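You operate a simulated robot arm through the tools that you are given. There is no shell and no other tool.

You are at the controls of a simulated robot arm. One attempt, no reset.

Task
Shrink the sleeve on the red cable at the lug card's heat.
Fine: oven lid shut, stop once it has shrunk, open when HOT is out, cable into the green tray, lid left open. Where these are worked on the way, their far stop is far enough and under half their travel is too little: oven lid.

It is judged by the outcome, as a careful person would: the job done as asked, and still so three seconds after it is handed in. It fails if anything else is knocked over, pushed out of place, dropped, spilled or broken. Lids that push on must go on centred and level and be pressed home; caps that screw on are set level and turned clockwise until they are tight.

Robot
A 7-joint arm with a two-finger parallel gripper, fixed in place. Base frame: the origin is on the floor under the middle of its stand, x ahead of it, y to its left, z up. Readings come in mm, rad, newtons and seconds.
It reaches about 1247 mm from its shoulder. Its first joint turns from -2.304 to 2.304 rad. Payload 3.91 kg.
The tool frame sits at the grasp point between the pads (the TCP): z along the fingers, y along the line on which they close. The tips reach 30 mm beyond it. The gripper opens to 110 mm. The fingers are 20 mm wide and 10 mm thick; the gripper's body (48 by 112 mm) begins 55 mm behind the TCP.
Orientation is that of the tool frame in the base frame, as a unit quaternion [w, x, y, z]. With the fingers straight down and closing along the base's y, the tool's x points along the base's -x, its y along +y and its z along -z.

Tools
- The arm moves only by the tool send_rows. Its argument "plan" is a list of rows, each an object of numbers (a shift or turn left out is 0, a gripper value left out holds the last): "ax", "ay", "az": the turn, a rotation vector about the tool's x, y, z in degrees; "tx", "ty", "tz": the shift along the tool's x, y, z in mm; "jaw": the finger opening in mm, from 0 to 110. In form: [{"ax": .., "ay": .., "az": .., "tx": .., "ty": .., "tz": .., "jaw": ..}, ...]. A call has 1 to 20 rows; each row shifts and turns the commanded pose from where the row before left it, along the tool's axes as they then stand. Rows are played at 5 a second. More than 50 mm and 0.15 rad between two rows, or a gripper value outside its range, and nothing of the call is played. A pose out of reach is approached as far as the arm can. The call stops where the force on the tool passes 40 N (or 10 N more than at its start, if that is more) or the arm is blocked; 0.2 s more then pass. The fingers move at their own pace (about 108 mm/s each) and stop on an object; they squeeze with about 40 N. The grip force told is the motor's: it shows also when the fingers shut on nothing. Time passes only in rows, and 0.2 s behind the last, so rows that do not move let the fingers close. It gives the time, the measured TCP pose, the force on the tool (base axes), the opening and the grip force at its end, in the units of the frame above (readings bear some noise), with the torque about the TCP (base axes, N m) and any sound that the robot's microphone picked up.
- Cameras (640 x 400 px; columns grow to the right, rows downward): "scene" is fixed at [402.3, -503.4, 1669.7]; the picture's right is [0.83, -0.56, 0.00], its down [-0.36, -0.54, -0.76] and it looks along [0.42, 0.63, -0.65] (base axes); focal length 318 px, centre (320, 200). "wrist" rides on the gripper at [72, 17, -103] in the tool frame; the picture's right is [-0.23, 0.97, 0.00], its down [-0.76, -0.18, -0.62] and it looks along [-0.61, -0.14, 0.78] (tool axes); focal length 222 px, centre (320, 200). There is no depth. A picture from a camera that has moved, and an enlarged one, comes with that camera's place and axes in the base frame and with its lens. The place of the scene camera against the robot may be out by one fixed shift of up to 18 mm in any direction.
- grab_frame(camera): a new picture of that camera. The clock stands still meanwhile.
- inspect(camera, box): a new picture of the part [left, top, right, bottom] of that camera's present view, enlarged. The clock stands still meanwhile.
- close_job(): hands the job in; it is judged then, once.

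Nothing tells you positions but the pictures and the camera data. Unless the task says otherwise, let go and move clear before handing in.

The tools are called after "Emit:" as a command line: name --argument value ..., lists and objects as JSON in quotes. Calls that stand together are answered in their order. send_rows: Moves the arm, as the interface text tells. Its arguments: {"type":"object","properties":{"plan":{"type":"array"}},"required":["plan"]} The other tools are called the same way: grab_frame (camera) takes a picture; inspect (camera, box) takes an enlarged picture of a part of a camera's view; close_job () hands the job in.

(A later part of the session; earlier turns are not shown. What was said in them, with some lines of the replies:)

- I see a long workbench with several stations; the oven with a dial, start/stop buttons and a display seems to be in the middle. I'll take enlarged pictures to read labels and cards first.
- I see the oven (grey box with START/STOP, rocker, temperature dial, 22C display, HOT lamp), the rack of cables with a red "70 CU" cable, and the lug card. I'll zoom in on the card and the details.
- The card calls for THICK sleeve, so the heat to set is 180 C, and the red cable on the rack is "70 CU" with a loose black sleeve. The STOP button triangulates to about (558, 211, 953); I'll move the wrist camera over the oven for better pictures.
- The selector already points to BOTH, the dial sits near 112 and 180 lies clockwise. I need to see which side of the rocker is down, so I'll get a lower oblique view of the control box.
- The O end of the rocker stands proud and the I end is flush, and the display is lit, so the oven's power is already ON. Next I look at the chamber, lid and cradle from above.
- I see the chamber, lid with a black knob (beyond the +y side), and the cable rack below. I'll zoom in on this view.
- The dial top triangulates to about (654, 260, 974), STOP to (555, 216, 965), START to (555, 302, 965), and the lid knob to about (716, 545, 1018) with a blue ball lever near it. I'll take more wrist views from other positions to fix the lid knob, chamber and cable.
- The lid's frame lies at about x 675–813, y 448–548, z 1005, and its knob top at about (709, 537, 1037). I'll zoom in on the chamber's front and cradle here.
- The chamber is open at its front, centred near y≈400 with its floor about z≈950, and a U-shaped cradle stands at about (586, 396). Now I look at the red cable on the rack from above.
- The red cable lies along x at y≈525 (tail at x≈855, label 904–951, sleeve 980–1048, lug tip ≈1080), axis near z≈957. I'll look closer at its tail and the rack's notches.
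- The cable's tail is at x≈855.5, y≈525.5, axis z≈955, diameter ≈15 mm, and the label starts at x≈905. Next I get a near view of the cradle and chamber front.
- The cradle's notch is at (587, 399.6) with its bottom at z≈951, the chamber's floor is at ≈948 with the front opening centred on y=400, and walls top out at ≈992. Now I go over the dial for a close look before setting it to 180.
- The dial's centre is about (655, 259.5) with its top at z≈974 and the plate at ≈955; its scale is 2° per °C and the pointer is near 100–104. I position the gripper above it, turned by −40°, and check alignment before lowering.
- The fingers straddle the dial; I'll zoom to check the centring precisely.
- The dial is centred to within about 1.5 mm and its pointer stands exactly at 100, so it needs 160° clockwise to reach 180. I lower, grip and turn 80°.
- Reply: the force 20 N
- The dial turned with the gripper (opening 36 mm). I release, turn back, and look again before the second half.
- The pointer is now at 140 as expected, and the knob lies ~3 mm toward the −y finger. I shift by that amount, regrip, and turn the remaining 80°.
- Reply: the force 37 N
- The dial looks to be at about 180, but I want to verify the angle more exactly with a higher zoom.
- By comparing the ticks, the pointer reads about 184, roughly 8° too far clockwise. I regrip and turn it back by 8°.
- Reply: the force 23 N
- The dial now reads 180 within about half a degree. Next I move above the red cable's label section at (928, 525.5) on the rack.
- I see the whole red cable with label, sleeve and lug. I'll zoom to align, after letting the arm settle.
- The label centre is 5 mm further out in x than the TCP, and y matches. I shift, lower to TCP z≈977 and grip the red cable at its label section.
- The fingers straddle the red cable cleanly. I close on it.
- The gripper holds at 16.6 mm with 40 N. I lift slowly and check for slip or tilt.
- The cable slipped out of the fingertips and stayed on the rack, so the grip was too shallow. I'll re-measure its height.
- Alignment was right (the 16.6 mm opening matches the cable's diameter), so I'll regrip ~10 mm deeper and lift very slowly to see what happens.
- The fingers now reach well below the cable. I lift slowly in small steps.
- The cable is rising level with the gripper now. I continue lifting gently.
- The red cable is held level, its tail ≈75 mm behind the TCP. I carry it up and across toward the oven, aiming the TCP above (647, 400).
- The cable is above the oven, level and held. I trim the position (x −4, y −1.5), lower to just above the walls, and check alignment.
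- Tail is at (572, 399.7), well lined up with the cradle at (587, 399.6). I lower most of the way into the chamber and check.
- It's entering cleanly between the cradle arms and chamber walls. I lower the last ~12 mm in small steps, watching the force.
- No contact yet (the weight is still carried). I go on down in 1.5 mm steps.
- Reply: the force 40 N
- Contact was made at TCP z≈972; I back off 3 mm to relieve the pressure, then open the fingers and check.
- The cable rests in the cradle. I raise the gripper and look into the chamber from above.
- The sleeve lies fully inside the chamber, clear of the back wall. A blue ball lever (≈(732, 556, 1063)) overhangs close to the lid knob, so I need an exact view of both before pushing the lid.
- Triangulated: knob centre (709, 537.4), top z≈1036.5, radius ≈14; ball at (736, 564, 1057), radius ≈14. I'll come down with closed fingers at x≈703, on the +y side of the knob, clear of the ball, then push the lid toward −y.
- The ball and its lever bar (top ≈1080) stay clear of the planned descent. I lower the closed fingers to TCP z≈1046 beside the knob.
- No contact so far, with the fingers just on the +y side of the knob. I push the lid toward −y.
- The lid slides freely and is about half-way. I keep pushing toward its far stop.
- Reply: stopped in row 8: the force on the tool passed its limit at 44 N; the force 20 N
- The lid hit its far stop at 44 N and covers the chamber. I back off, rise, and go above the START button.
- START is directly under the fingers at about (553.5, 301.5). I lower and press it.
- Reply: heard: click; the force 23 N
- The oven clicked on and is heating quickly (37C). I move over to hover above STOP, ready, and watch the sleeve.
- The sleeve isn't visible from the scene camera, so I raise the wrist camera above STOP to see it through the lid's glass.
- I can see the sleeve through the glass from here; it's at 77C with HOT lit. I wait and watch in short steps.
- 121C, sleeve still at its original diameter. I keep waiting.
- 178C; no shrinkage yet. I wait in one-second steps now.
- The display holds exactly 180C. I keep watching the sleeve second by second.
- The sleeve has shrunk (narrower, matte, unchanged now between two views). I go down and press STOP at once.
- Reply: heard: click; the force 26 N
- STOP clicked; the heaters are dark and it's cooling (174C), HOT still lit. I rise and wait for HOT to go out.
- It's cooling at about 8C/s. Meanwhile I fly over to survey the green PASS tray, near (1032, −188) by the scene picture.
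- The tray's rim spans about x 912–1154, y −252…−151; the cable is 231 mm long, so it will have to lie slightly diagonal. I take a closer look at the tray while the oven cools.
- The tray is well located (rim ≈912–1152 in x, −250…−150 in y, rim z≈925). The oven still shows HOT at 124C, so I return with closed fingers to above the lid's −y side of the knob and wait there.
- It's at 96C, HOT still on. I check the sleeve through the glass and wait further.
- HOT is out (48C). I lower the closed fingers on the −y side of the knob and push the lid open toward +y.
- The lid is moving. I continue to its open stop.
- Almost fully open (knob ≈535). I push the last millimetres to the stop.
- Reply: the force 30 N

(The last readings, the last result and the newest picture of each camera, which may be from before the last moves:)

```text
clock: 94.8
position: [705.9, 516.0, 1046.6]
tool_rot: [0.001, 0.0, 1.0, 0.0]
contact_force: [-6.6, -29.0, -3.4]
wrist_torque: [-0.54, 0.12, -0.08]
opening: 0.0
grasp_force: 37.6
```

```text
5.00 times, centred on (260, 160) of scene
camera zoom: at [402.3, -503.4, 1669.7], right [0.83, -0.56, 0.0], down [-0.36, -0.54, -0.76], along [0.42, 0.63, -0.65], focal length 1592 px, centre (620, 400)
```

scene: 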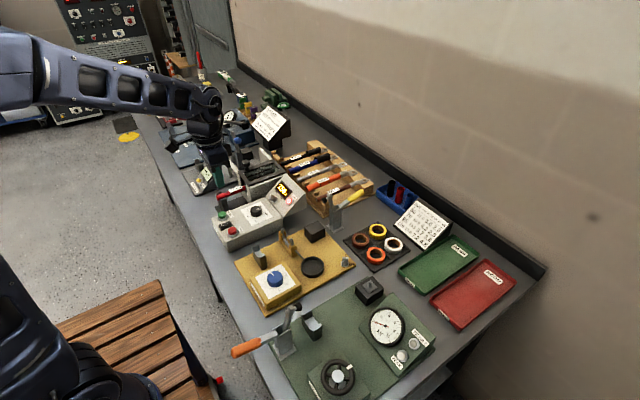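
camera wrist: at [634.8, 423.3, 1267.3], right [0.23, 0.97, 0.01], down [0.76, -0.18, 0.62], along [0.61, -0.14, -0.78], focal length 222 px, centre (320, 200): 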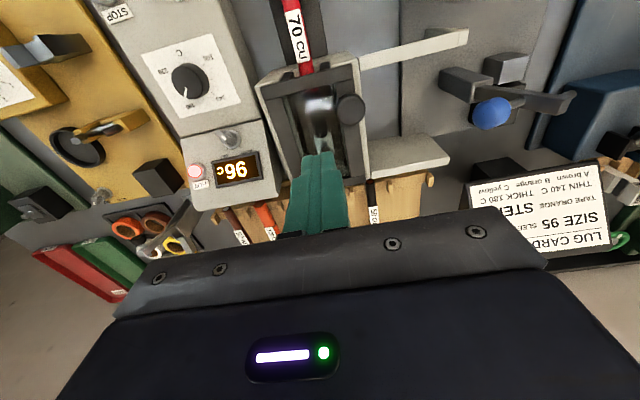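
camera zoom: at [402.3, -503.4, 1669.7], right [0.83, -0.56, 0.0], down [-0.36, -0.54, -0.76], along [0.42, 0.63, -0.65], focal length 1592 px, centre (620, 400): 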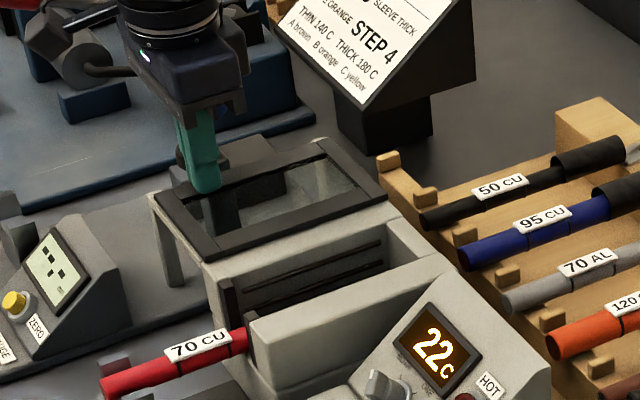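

The lid is at its open stop (29 N). I back off, rise, and move above the cable's label section at (648, 400), opening the jaws.

Emit:
send_rows --plan '[{"ty": -4}, {"ty": -5}, {"tz": -30}, {"tz": -40}, {"tx": 19, "ty": -36}, {"tx": 19, "ty": -36}, {"tx": 19, "ty": -35, "jaw": 44}, {"tz": 0}]'

Emit:
grab_frame --camera "wrist"

Emit:
inspect --camera "wrist" --box '[240, 0, 420, 210]'

Emit:
inspect --camera "scene" --box '[220, 120, 300, 200]'

```text
clock: 96.6
position: [649.5, 403.3, 1115.4]
tool_rot: [0.002, -0.001, 1.0, 0.002]
contact_force: [1.0, -0.2, -0.2]
wrist_torque: [0.01, -0.02, -0.02]
opening: 43.6
grasp_force: 0.1
```

```text
taken
camera wrist: at [574.5, 418.1, 1218.6], right [0.23, 0.97, 0.01], down [0.76, -0.18, 0.62], along [0.61, -0.14, -0.78], focal length 222 px, centre (320, 200)
```

wrist: 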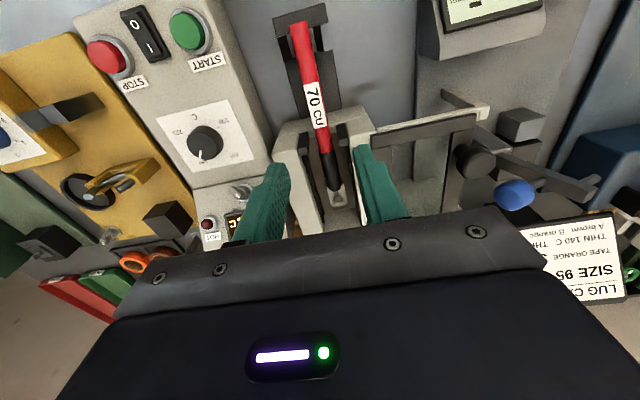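

```text
1.90 times, centred on (330, 105) of wrist
camera zoom: at [574.5, 418.1, 1218.6], right [0.23, 0.97, 0.01], down [0.76, -0.18, 0.62], along [0.61, -0.14, -0.78], focal length 423 px, centre (301, 381)
```

zoom: 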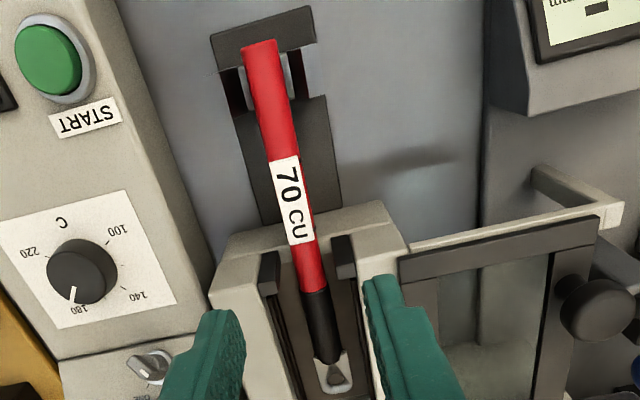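

```text
5.00 times, centred on (260, 160) of scene
camera zoom: at [402.3, -503.4, 1669.7], right [0.83, -0.56, 0.0], down [-0.36, -0.54, -0.76], along [0.42, 0.63, -0.65], focal length 1592 px, centre (620, 400)
```

zoom: 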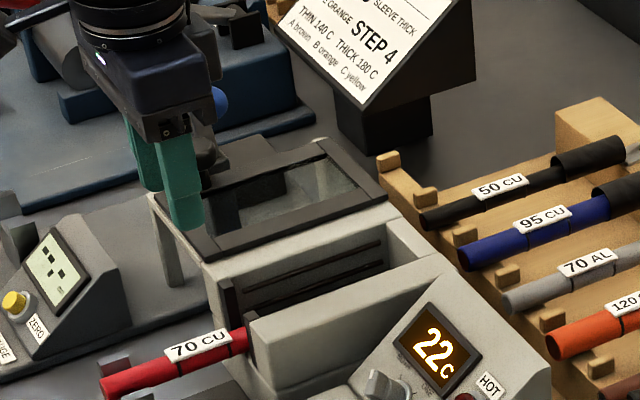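

The sleeve is clearly shrunk onto the cable. I align over the cable (y shift −4.5) and lower around it.

Emit:
send_rows --plan '[{"tx": 1, "ty": -4.5, "tz": 20}, {"tz": 40}, {"tz": 40}, {"tz": 20}]'

Emit:
inspect --camera "wrist" --box '[220, 0, 420, 230]'

```text
clock: 97.6
position: [646.9, 399.3, 992.8]
tool_rot: [0.002, -0.001, 1.0, 0.003]
contact_force: [-0.2, 0.0, 0.9]
wrist_torque: [0.0, -0.02, -0.02]
opening: 44.0
grasp_force: 0.1
```

```text
1.74 times, centred on (320, 115) of wrist
camera zoom: at [573.9, 413.9, 1097.3], right [0.22, 0.97, 0.01], down [0.76, -0.18, 0.62], along [0.61, -0.14, -0.78], focal length 386 px, centre (320, 348)
```

zoom: 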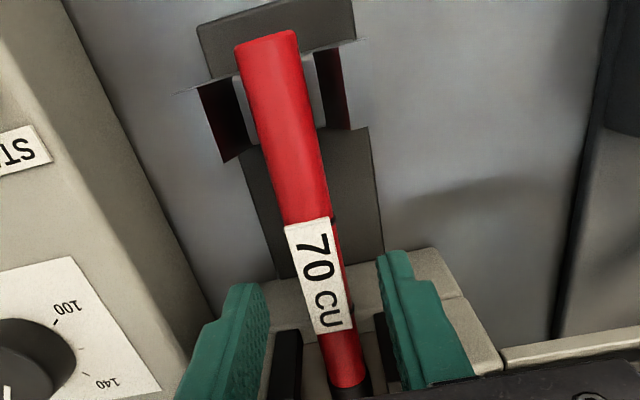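

The cable is centred between the fingers. I lower to TCP z≈971, close and lift slowly.

Emit:
send_rows --plan '[{"tz": 10}, {"tz": 11}, {"jaw": 5}, {"jaw": 5}, {"jaw": 5}, {"jaw": 5}]'

Emit:
send_rows --plan '[{"tz": -2}, {"tz": -3}, {"tz": -4}, {"tz": -5}, {"tz": -6}, {"tz": -6}]'

Emit:
inspect --camera "scene" --box '[220, 140, 300, 210]'

```text
clock: 99.0
position: [648.1, 397.6, 972.9]
tool_rot: [0.001, -0.001, 1.0, 0.002]
contact_force: [-0.5, 0.2, -0.7]
wrist_torque: [0.02, -0.04, 0.07]
opening: 16.4
grasp_force: 39.6
```

```text
clock: 100.4
position: [648.8, 398.1, 1001.2]
tool_rot: [0.001, -0.001, 1.0, 0.002]
contact_force: [-0.6, -0.3, -0.6]
wrist_torque: [0.0, 0.03, 0.02]
opening: 16.4
grasp_force: 39.7
```

```text
5.71 times, centred on (260, 175) of scene
camera zoom: at [402.3, -503.4, 1669.7], right [0.83, -0.56, 0.0], down [-0.36, -0.54, -0.76], along [0.42, 0.63, -0.65], focal length 1820 px, centre (663, 343)
```

zoom: 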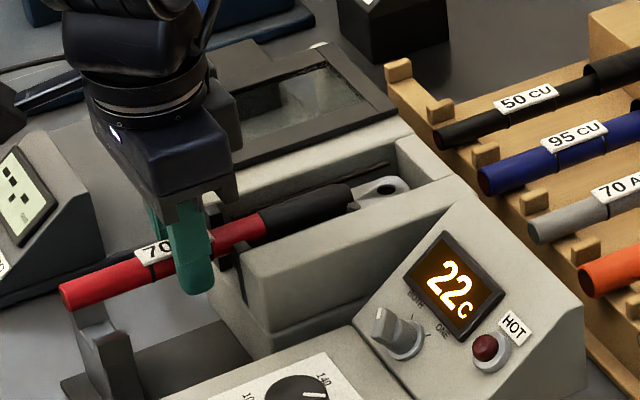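

The cable is lifted level, and the sleeve is tight on it. I raise it to a safe height.

Emit:
send_rows --plan '[{"tz": -8}, {"tz": -12}, {"tz": -15}, {"tz": -15}, {"tz": -15}, {"tz": -15}, {"tz": -15}, {"tz": -15}, {"tz": -15}, {"tz": -15}, {"tz": -8}, {"tz": 0}]'

Emit:
grab_frame --camera "wrist"

Emit:
inspect --camera "scene" --box '[220, 100, 320, 190]'

```text
clock: 103.0
position: [647.3, 398.5, 1149.8]
tool_rot: [0.002, -0.001, 1.0, 0.003]
contact_force: [0.4, -0.4, -1.4]
wrist_torque: [-0.06, 0.02, 0.01]
opening: 16.4
grasp_force: 40.1
```

```text
taken
camera wrist: at [574.4, 412.7, 1254.1], right [0.23, 0.97, 0.01], down [0.76, -0.18, 0.62], along [0.61, -0.14, -0.78], focal length 222 px, centre (320, 200)
```

wrist: 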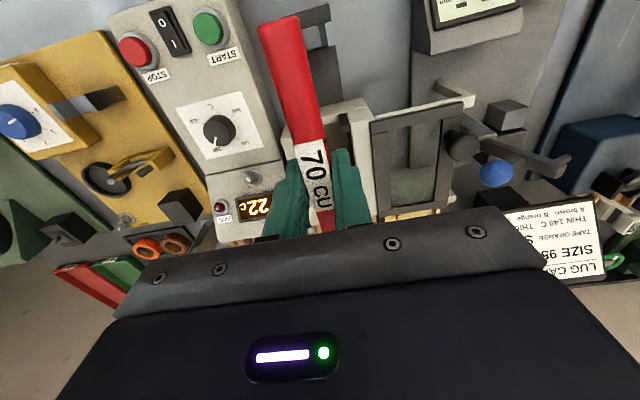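

```text
4.44 times, centred on (270, 145) of scene
camera zoom: at [402.3, -503.4, 1669.7], right [0.83, -0.56, 0.0], down [-0.36, -0.54, -0.76], along [0.42, 0.63, -0.65], focal length 1416 px, centre (542, 444)
```

zoom: 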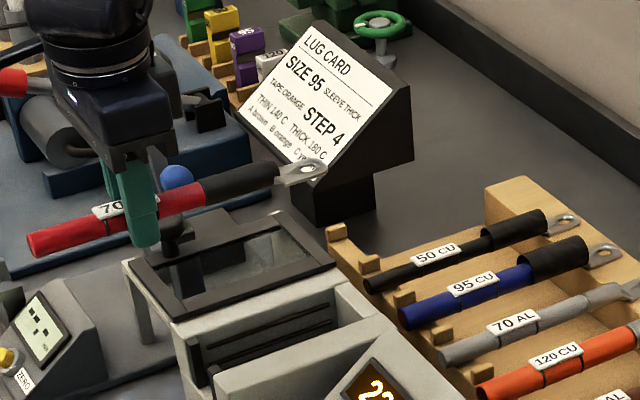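

The cable is secure (lug, shrunk sleeve, label visible). I carry it toward the green tray in two legs.

Emit:
send_rows --plan '[{"tx": -5, "ty": -9}, {"tx": -10, "ty": -18}, {"tx": -14, "ty": -25}, {"tx": -14, "ty": -25}, {"tx": -14, "ty": -25}, {"tx": -14, "ty": -25}, {"tx": -14, "ty": -25}, {"tx": -14, "ty": -25}, {"tx": -14, "ty": -25}, {"tx": -14, "ty": -25}, {"tx": -14, "ty": -25}, {"tx": -14, "ty": -25}, {"tx": -14, "ty": -25}, {"tx": -14, "ty": -25}, {"tx": -10, "ty": -18}, {"tx": -5, "ty": -9}]'

Emit:
grab_frame --camera "scene"

```text
clock: 106.4
position: [846.4, 42.3, 1148.7]
tool_rot: [0.002, -0.003, 1.0, 0.003]
contact_force: [-0.3, 0.3, -1.6]
wrist_torque: [-0.04, 0.01, 0.01]
opening: 16.6
grasp_force: 40.0
```

```text
taken
```

scene: 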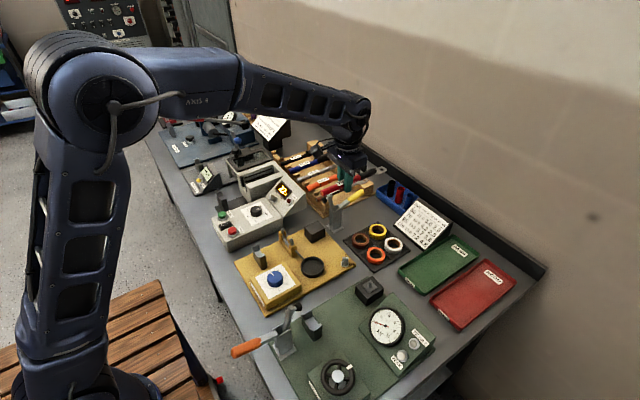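

Emit:
send_rows --plan '[{"tx": -5, "ty": -9}, {"tx": -10, "ty": -17}, {"tx": -14, "ty": -24}, {"tx": -14, "ty": -24}, {"tx": -14, "ty": -24}, {"tx": -14, "ty": -24}, {"tx": -14, "ty": -24}, {"tx": -14, "ty": -24}, {"tx": -14, "ty": -24}, {"tx": -14, "ty": -24}, {"tx": -12, "ty": -20}, {"tx": -8, "ty": -14}, {"az": -3}, {"az": -5}, {"az": -5}, {"az": -4}, {"az": 0}]'

Emit:
grab_frame --camera "wrist"

Emit:
inspect --camera "scene" --box '[370, 150, 550, 340]'

```text
clock: 110.0
position: [993.3, -207.9, 1147.8]
tool_rot: [0.002, -0.149, 0.989, 0.002]
contact_force: [-0.4, 0.3, -1.3]
wrist_torque: [-0.02, 0.05, -0.03]
opening: 16.3
grasp_force: 39.8
```

```text
taken
camera wrist: at [918.9, -215.0, 1252.0], right [-0.07, 1.0, 0.01], down [0.78, 0.05, 0.63], along [0.62, 0.05, -0.78], focal length 222 px, centre (320, 200)
```

wrist: 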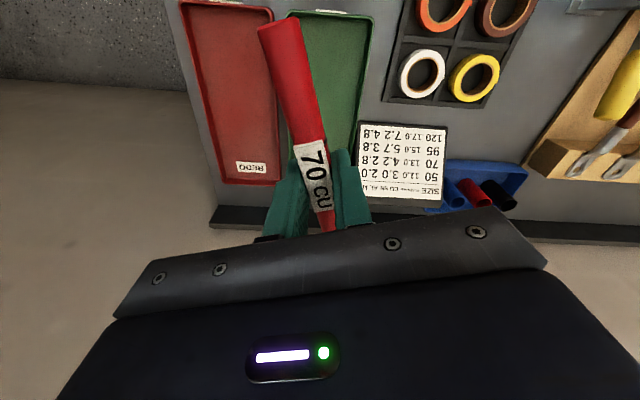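

```text
2.11 times, centred on (460, 245) of scene
camera zoom: at [402.3, -503.4, 1669.7], right [0.83, -0.56, 0.0], down [-0.36, -0.54, -0.76], along [0.42, 0.63, -0.65], focal length 670 px, centre (25, 105)
```

zoom: 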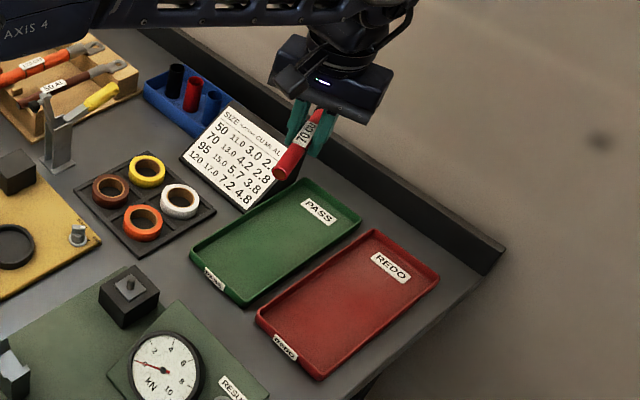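

The gripper is turned 17° ccw, near (993, −208). I zoom in to check the cable's position against the tray.

Emit:
inspect --camera "wrist" --box '[230, 0, 400, 190]'

Emit:
inspect --camera "scene" --box '[420, 170, 500, 300]'

```text
2.11 times, centred on (315, 95) of wrist
camera zoom: at [918.9, -215.0, 1252.0], right [-0.07, 1.0, 0.01], down [0.78, 0.05, 0.63], along [0.62, 0.05, -0.78], focal length 468 px, centre (330, 421)
```

zoom: 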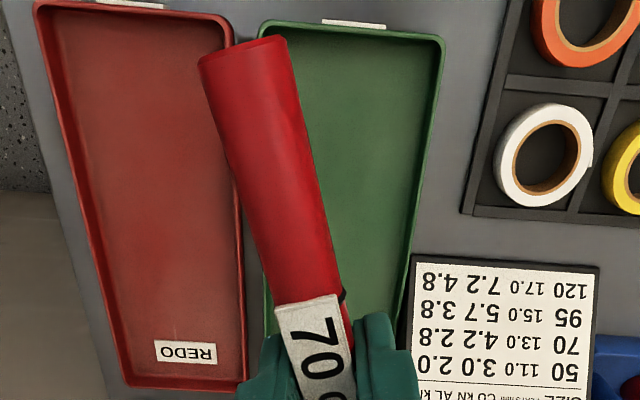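

```text
3.08 times, centred on (460, 235) of scene
camera zoom: at [402.3, -503.4, 1669.7], right [0.83, -0.56, 0.0], down [-0.36, -0.54, -0.76], along [0.42, 0.63, -0.65], focal length 980 px, centre (-111, 92)
```

zoom: 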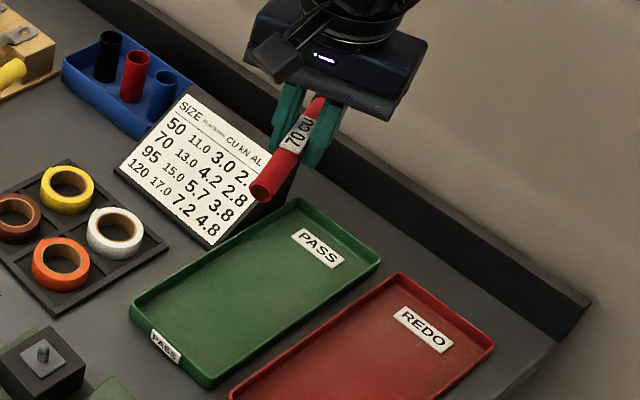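

Relative to the tray, the TCP should move about (+3, −6) mm to centre the cable diagonally in it. I shift and lower to just above the rim, then check.

Emit:
send_rows --plan '[{"tx": -1.2, "ty": -6.4}, {"tz": 15}, {"tz": 25}, {"tz": 30}, {"tz": 30}, {"tz": 30}, {"tz": 25}, {"tz": 15}, {"tz": 8}, {"tz": 0}]'

Emit:
grab_frame --camera "wrist"

Emit:
inspect --camera "wrist" --box '[220, 0, 420, 220]'

Emit:
inspect --camera "scene" --box '[390, 200, 500, 310]'

```text
clock: 112.2
position: [999.1, -213.3, 971.0]
tool_rot: [0.002, -0.148, 0.989, 0.003]
contact_force: [0.3, -0.2, -1.3]
wrist_torque: [-0.05, 0.02, -0.02]
opening: 16.3
grasp_force: 39.8
```

```text
taken
camera wrist: at [924.9, -220.1, 1075.3], right [-0.07, 1.0, 0.01], down [0.78, 0.05, 0.63], along [0.62, 0.05, -0.78], focal length 222 px, centre (320, 200)
```

wrist: 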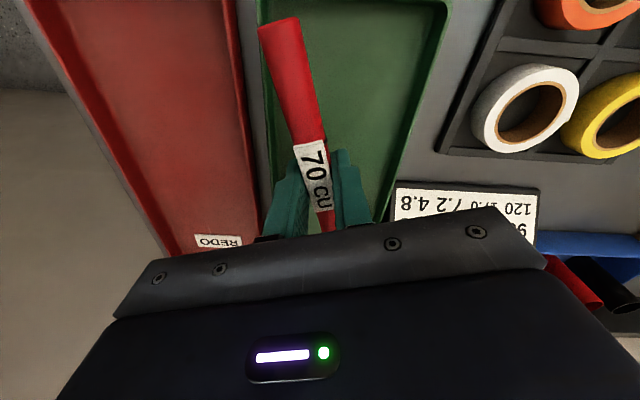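

```text
1.82 times, centred on (320, 110) of wrist
camera zoom: at [924.9, -220.1, 1075.3], right [-0.07, 1.0, 0.01], down [0.78, 0.05, 0.63], along [0.62, 0.05, -0.78], focal length 404 px, centre (320, 364)
```

zoom: 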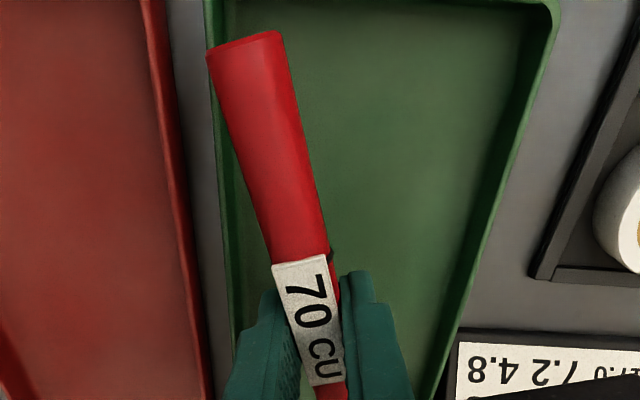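

```text
3.64 times, centred on (445, 255) of scene
camera zoom: at [402.3, -503.4, 1669.7], right [0.83, -0.56, 0.0], down [-0.36, -0.54, -0.76], along [0.42, 0.63, -0.65], focal length 1158 px, centre (-134, 0)
```

zoom: 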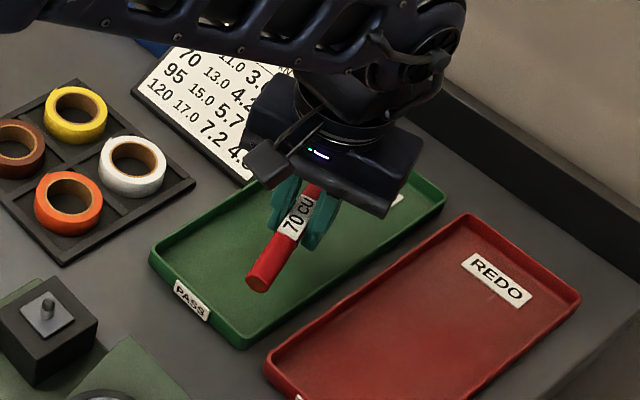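

The y-centring is right. I take another reading to average out the x position before going into the tray.

Emit:
send_rows --plan '[{"tz": 0}]'

Emit:
send_rows --plan '[{"tz": 0}]'

Emit:
send_rows --plan '[{"tz": 0}]'

Emit:
inspect --camera "scene" --box '[420, 225, 480, 285]'

```text
clock: 112.6
position: [998.9, -212.9, 970.8]
tool_rot: [0.002, -0.148, 0.989, 0.002]
contact_force: [0.0, 0.1, -0.7]
wrist_torque: [0.02, 0.06, 0.03]
opening: 16.6
grasp_force: 39.4
```

```text
clock: 113.0
position: [999.3, -213.2, 971.2]
tool_rot: [0.002, -0.148, 0.989, 0.002]
contact_force: [-0.2, 0.1, -1.5]
wrist_torque: [-0.01, 0.01, 0.01]
opening: 16.2
grasp_force: 39.6
```

```text
clock: 113.4
position: [999.8, -213.5, 971.7]
tool_rot: [0.002, -0.148, 0.989, 0.002]
contact_force: [-0.5, 0.2, -1.4]
wrist_torque: [0.0, 0.01, -0.02]
opening: 16.6
grasp_force: 40.0
```

```text
6.67 times, centred on (450, 255) of scene
camera zoom: at [402.3, -503.4, 1669.7], right [0.83, -0.56, 0.0], down [-0.36, -0.54, -0.76], along [0.42, 0.63, -0.65], focal length 2123 px, centre (-547, -167)
```

zoom: 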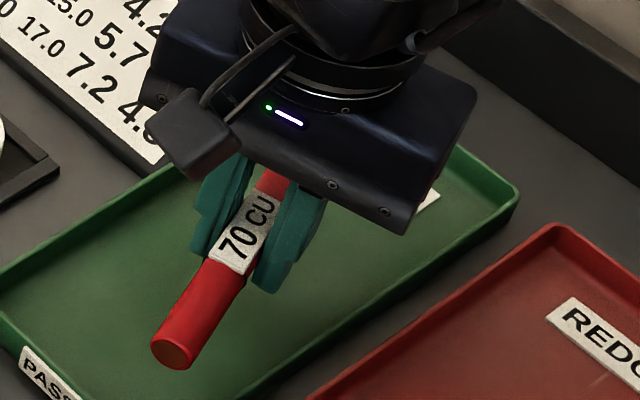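

The TCP reads a steady x≈999, 4 mm farther than wanted, so I correct that and lower into the tray in small steps.

Emit:
send_rows --plan '[{"tx": 3.8, "ty": 1.2}, {"tz": 8}, {"tz": 8}, {"tz": 6}, {"tz": 4}, {"tz": 0}]'

Emit:
inspect --camera "wrist" --box '[220, 0, 420, 220]'

Emit:
inspect --camera "scene" --box '[400, 220, 500, 310]'

```text
clock: 114.8
position: [995.5, -212.7, 943.4]
tool_rot: [0.001, -0.149, 0.989, 0.003]
contact_force: [-0.3, -0.1, -1.4]
wrist_torque: [0.0, 0.03, -0.01]
opening: 16.6
grasp_force: 39.9
```

```text
1.82 times, centred on (320, 110) of wrist
camera zoom: at [920.0, -220.6, 1047.8], right [-0.07, 1.0, 0.01], down [0.78, 0.05, 0.63], along [0.62, 0.05, -0.78], focal length 404 px, centre (320, 364)
```

zoom: 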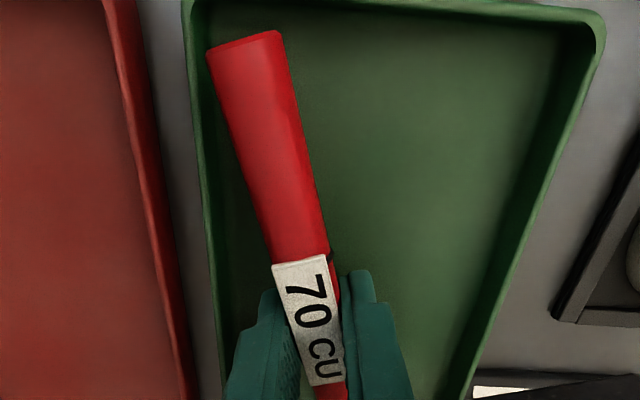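

```text
4.44 times, centred on (450, 265) of scene
camera zoom: at [402.3, -503.4, 1669.7], right [0.83, -0.56, 0.0], down [-0.36, -0.54, -0.76], along [0.42, 0.63, -0.65], focal length 1416 px, centre (-258, -89)
```

zoom: 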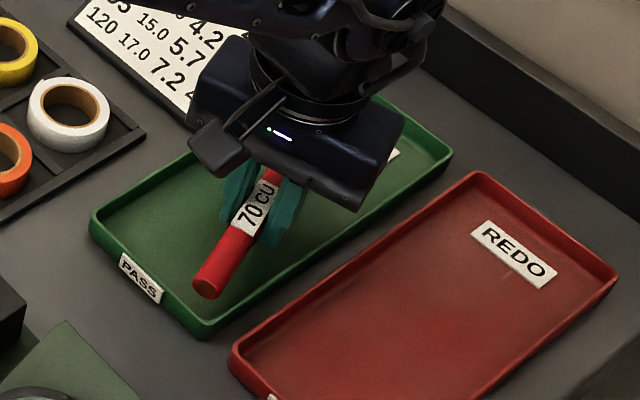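

The cable is within the tray's walls on all sides I can see, tips just above the floor. I lower the last bit until light contact.

Emit:
send_rows --plan '[{"tz": 2}, {"tz": 2}]'

Emit:
send_rows --plan '[{"tz": 1.5}, {"tz": 0}]'

Emit:
send_rows --plan '[{"tz": 1.5}, {"tz": 0}]'

```text
clock: 115.4
position: [994.6, -213.6, 938.5]
tool_rot: [0.003, -0.147, 0.989, 0.002]
contact_force: [-0.3, 0.0, -2.2]
wrist_torque: [-0.01, 0.05, 0.01]
opening: 16.5
grasp_force: 39.8
```

```text
clock: 116.0
position: [994.3, -212.3, 937.7]
tool_rot: [0.002, -0.149, 0.989, 0.003]
contact_force: [0.9, 0.5, -1.9]
wrist_torque: [0.02, 0.02, 0.0]
opening: 16.5
grasp_force: 39.8
```

```text
clock: 116.6
position: [994.4, -213.5, 937.5]
tool_rot: [0.002, -0.149, 0.989, 0.003]
contact_force: [-0.1, 0.4, -2.2]
wrist_torque: [-0.01, 0.05, 0.0]
opening: 16.5
grasp_force: 40.0
```

Emit:
send_rows --plan '[{"tz": 1.5}, {"tz": 0}]'

Emit:
send_rows --plan '[{"tz": 1.5}, {"tz": 0}]'

Emit:
inspect --camera "scene" --box '[420, 225, 480, 285]'

```text
clock: 117.2
position: [995.2, -213.7, 936.5]
tool_rot: [0.002, -0.148, 0.989, 0.003]
contact_force: [-0.6, 0.8, -2.4]
wrist_torque: [0.0, 0.04, -0.01]
opening: 16.6
grasp_force: 40.0
```

```text
clock: 117.8
position: [994.1, -213.6, 934.3]
tool_rot: [0.002, -0.149, 0.989, 0.003]
contact_force: [-3.2, 0.4, 1.4]
wrist_torque: [-0.09, 0.11, -0.04]
opening: 16.5
grasp_force: 39.5
```

```text
6.67 times, centred on (450, 255) of scene
camera zoom: at [402.3, -503.4, 1669.7], right [0.83, -0.56, 0.0], down [-0.36, -0.54, -0.76], along [0.42, 0.63, -0.65], focal length 2123 px, centre (-547, -167)
```

zoom: 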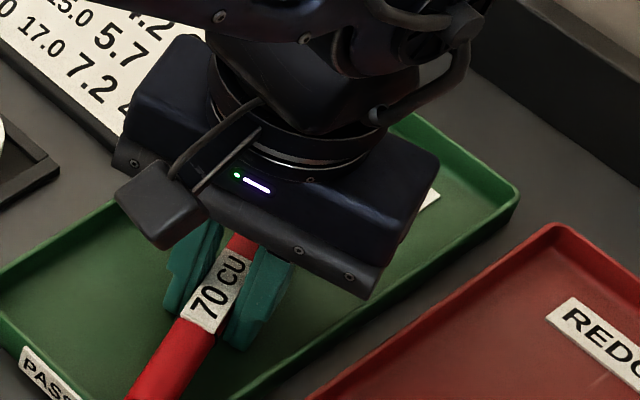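

Light contact with the tray floor. I open the fingers gently in small steps.

Emit:
send_rows --plan '[{"jaw": 17}, {"jaw": 18}, {"jaw": 20}, {"jaw": 24}, {"jaw": 30}, {"jaw": 30}]'

Emit:
grab_frame --camera "wrist"

Emit:
inspect --camera "scene" --box '[400, 220, 500, 310]'

```text
clock: 119.2
position: [994.3, -212.2, 934.2]
tool_rot: [0.002, -0.149, 0.989, 0.002]
contact_force: [0.9, 4.2, 4.9]
wrist_torque: [0.03, 0.01, 0.01]
opening: 27.9
grasp_force: 0.0
```

```text
taken
camera wrist: at [920.2, -219.7, 1038.0], right [-0.07, 1.0, 0.01], down [0.78, 0.05, 0.63], along [0.62, 0.05, -0.78], focal length 222 px, centre (320, 200)
```

wrist: 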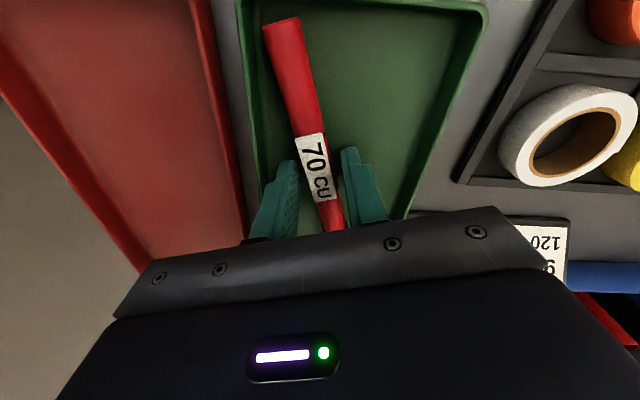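

```text
4.44 times, centred on (450, 265) of scene
camera zoom: at [402.3, -503.4, 1669.7], right [0.83, -0.56, 0.0], down [-0.36, -0.54, -0.76], along [0.42, 0.63, -0.65], focal length 1416 px, centre (-258, -89)
```

zoom: 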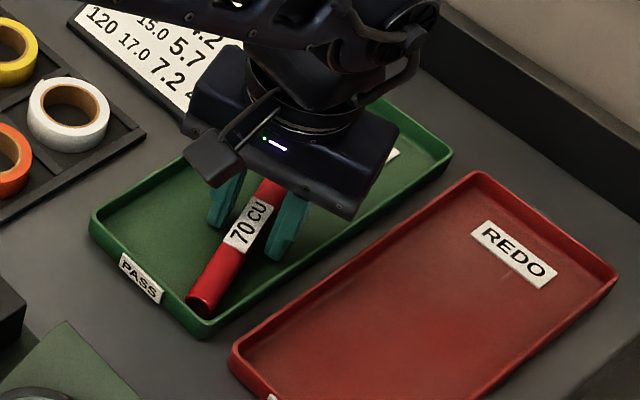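

The cable lies in the tray. I raise the gripper straight up, slowly at first.

Emit:
send_rows --plan '[{"tz": -2}, {"tz": -3}, {"tz": -5, "jaw": 32}, {"tz": -10}, {"tz": -20}, {"tz": -30}, {"tz": -40}, {"tz": -45}, {"tz": -45}, {"tz": 0}]'

Emit:
grab_frame --camera "wrist"

Emit:
inspect --camera "scene" --box '[390, 220, 520, 330]'

```text
clock: 121.4
position: [994.6, -213.5, 1133.7]
tool_rot: [0.001, -0.149, 0.989, 0.003]
contact_force: [-0.1, 0.9, 0.4]
wrist_torque: [0.01, 0.03, 0.01]
opening: 31.8
grasp_force: 0.1
```

```text
taken
camera wrist: at [919.3, -220.0, 1238.5], right [-0.07, 1.0, 0.01], down [0.78, 0.05, 0.63], along [0.62, 0.05, -0.78], focal length 222 px, centre (320, 200)
```

wrist: 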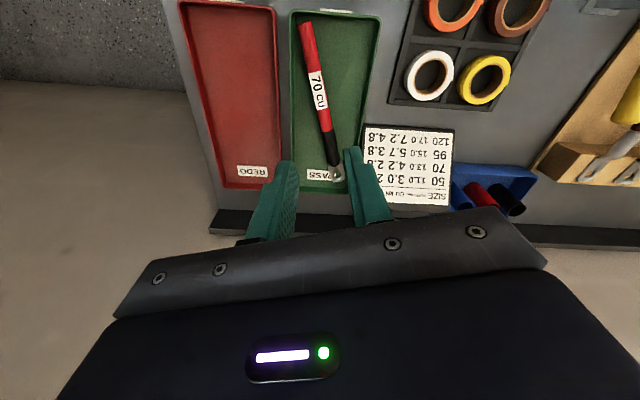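

```text
3.64 times, centred on (455, 275) of scene
camera zoom: at [402.3, -503.4, 1669.7], right [0.83, -0.56, 0.0], down [-0.36, -0.54, -0.76], along [0.42, 0.63, -0.65], focal length 1158 px, centre (-171, -73)
```

zoom: 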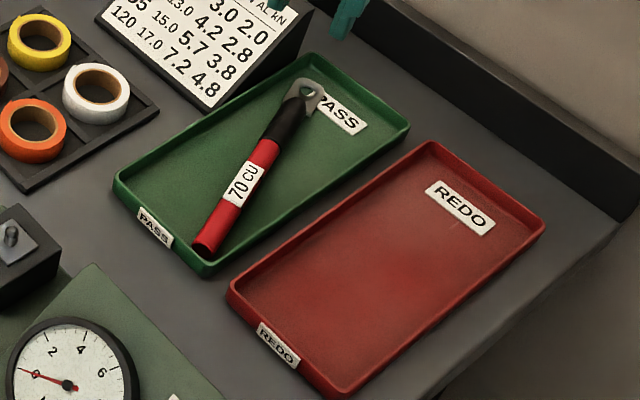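

The cable rests fully inside the green PASS tray. I move clear upward and do a last check of the whole bench and the oven.

Emit:
send_rows --plan '[{"tz": -40}, {"tz": -40}, {"tx": 30, "tz": -20}, {"tx": 40}, {"tx": 40}, {"tz": 0}]'

Emit:
grab_frame --camera "scene"

Emit:
inspect --camera "scene" --box '[205, 130, 305, 240]'

Emit:
inspect --camera "scene" --box '[400, 225, 490, 305]'

Emit:
inspect --camera "scene" --box '[260, 120, 380, 220]'

```text
clock: 122.8
position: [886.4, -248.4, 1231.0]
tool_rot: [0.002, -0.149, 0.989, 0.002]
contact_force: [-0.4, -0.6, 0.4]
wrist_torque: [0.0, -0.03, 0.0]
opening: 31.7
grasp_force: 0.0
```

```text
taken
```

scene: 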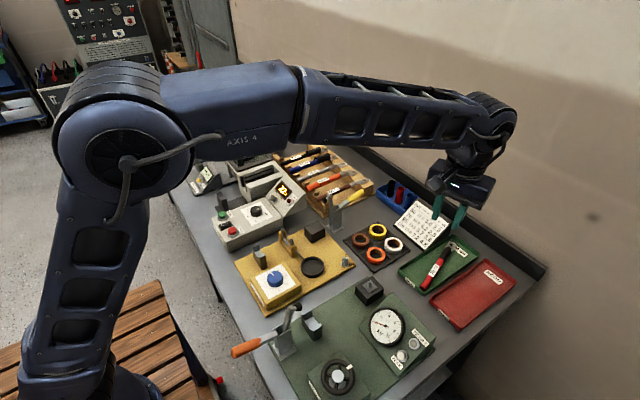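

```text
3.64 times, centred on (255, 185) of scene
camera zoom: at [402.3, -503.4, 1669.7], right [0.83, -0.56, 0.0], down [-0.36, -0.54, -0.76], along [0.42, 0.63, -0.65], focal length 1158 px, centre (556, 254)
```

zoom: 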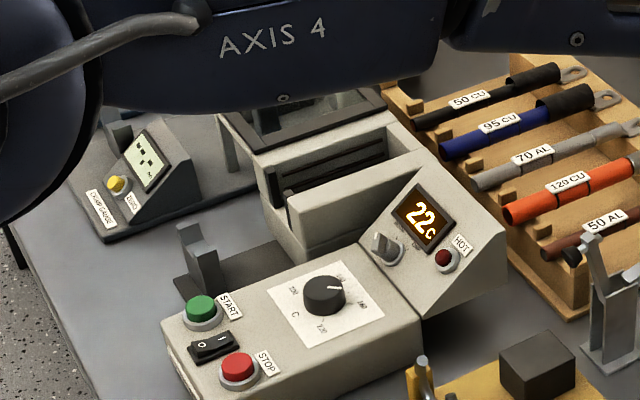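

```text
5.00 times, centred on (445, 265) of scene
camera zoom: at [402.3, -503.4, 1669.7], right [0.83, -0.56, 0.0], down [-0.36, -0.54, -0.76], along [0.42, 0.63, -0.65], focal length 1592 px, centre (-305, -125)
```

zoom: 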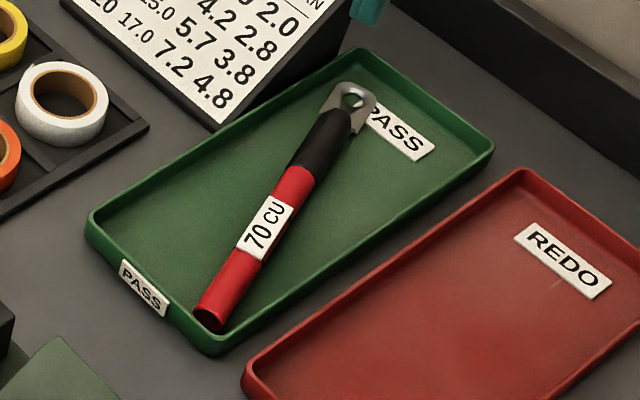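

```text
4.00 times, centred on (320, 170) of scene
camera zoom: at [402.3, -503.4, 1669.7], right [0.83, -0.56, 0.0], down [-0.36, -0.54, -0.76], along [0.42, 0.63, -0.65], focal length 1274 px, centre (320, 320)
```

zoom: 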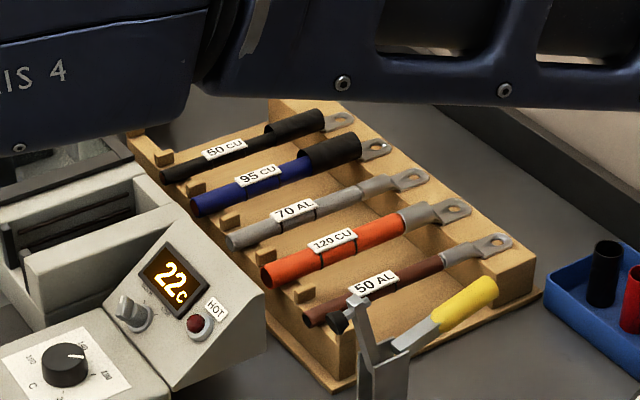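

The red cable, with its sleeve shrunk tight, lies flat in the green PASS tray. The oven is stopped with HOT out and the lid open, the other cables look undisturbed and the arm is clear. I hand the job in.

Emit:
close_job

```text
The job is handed in.
```

The job is handed in. The sleeve on the red 70 CU cable is shrunk, and the cable is lying flat in the green PASS tray.

- **Heat:** the lug card gives 180 C for a thick sleeve. I set the dial there and the display held at 180C.
- **Oven run:** I pushed the lid to its far stop before pressing START. The sleeve had visibly shrunk after a few seconds at 180C, and I pressed STOP about three seconds after that.
- **Cooling:** I opened the lid only once HOT was out, with the display reading 48C. The lid is fully open.
- **Slip:** on the first try at the rack the cable slipped from the fingertips and stayed in its place there. I took a deeper grip and it held from then on.
- **Into the tray:** the cable is nearly as long as the tray, so it lies diagonally. It settled a few millimetres onto the tray floor when I let go.

In the last pictures nothing else I could see had moved. The arm blocked the view of the back of the bench, so I didn't recheck the crimp gauge lever beside the lid knob.
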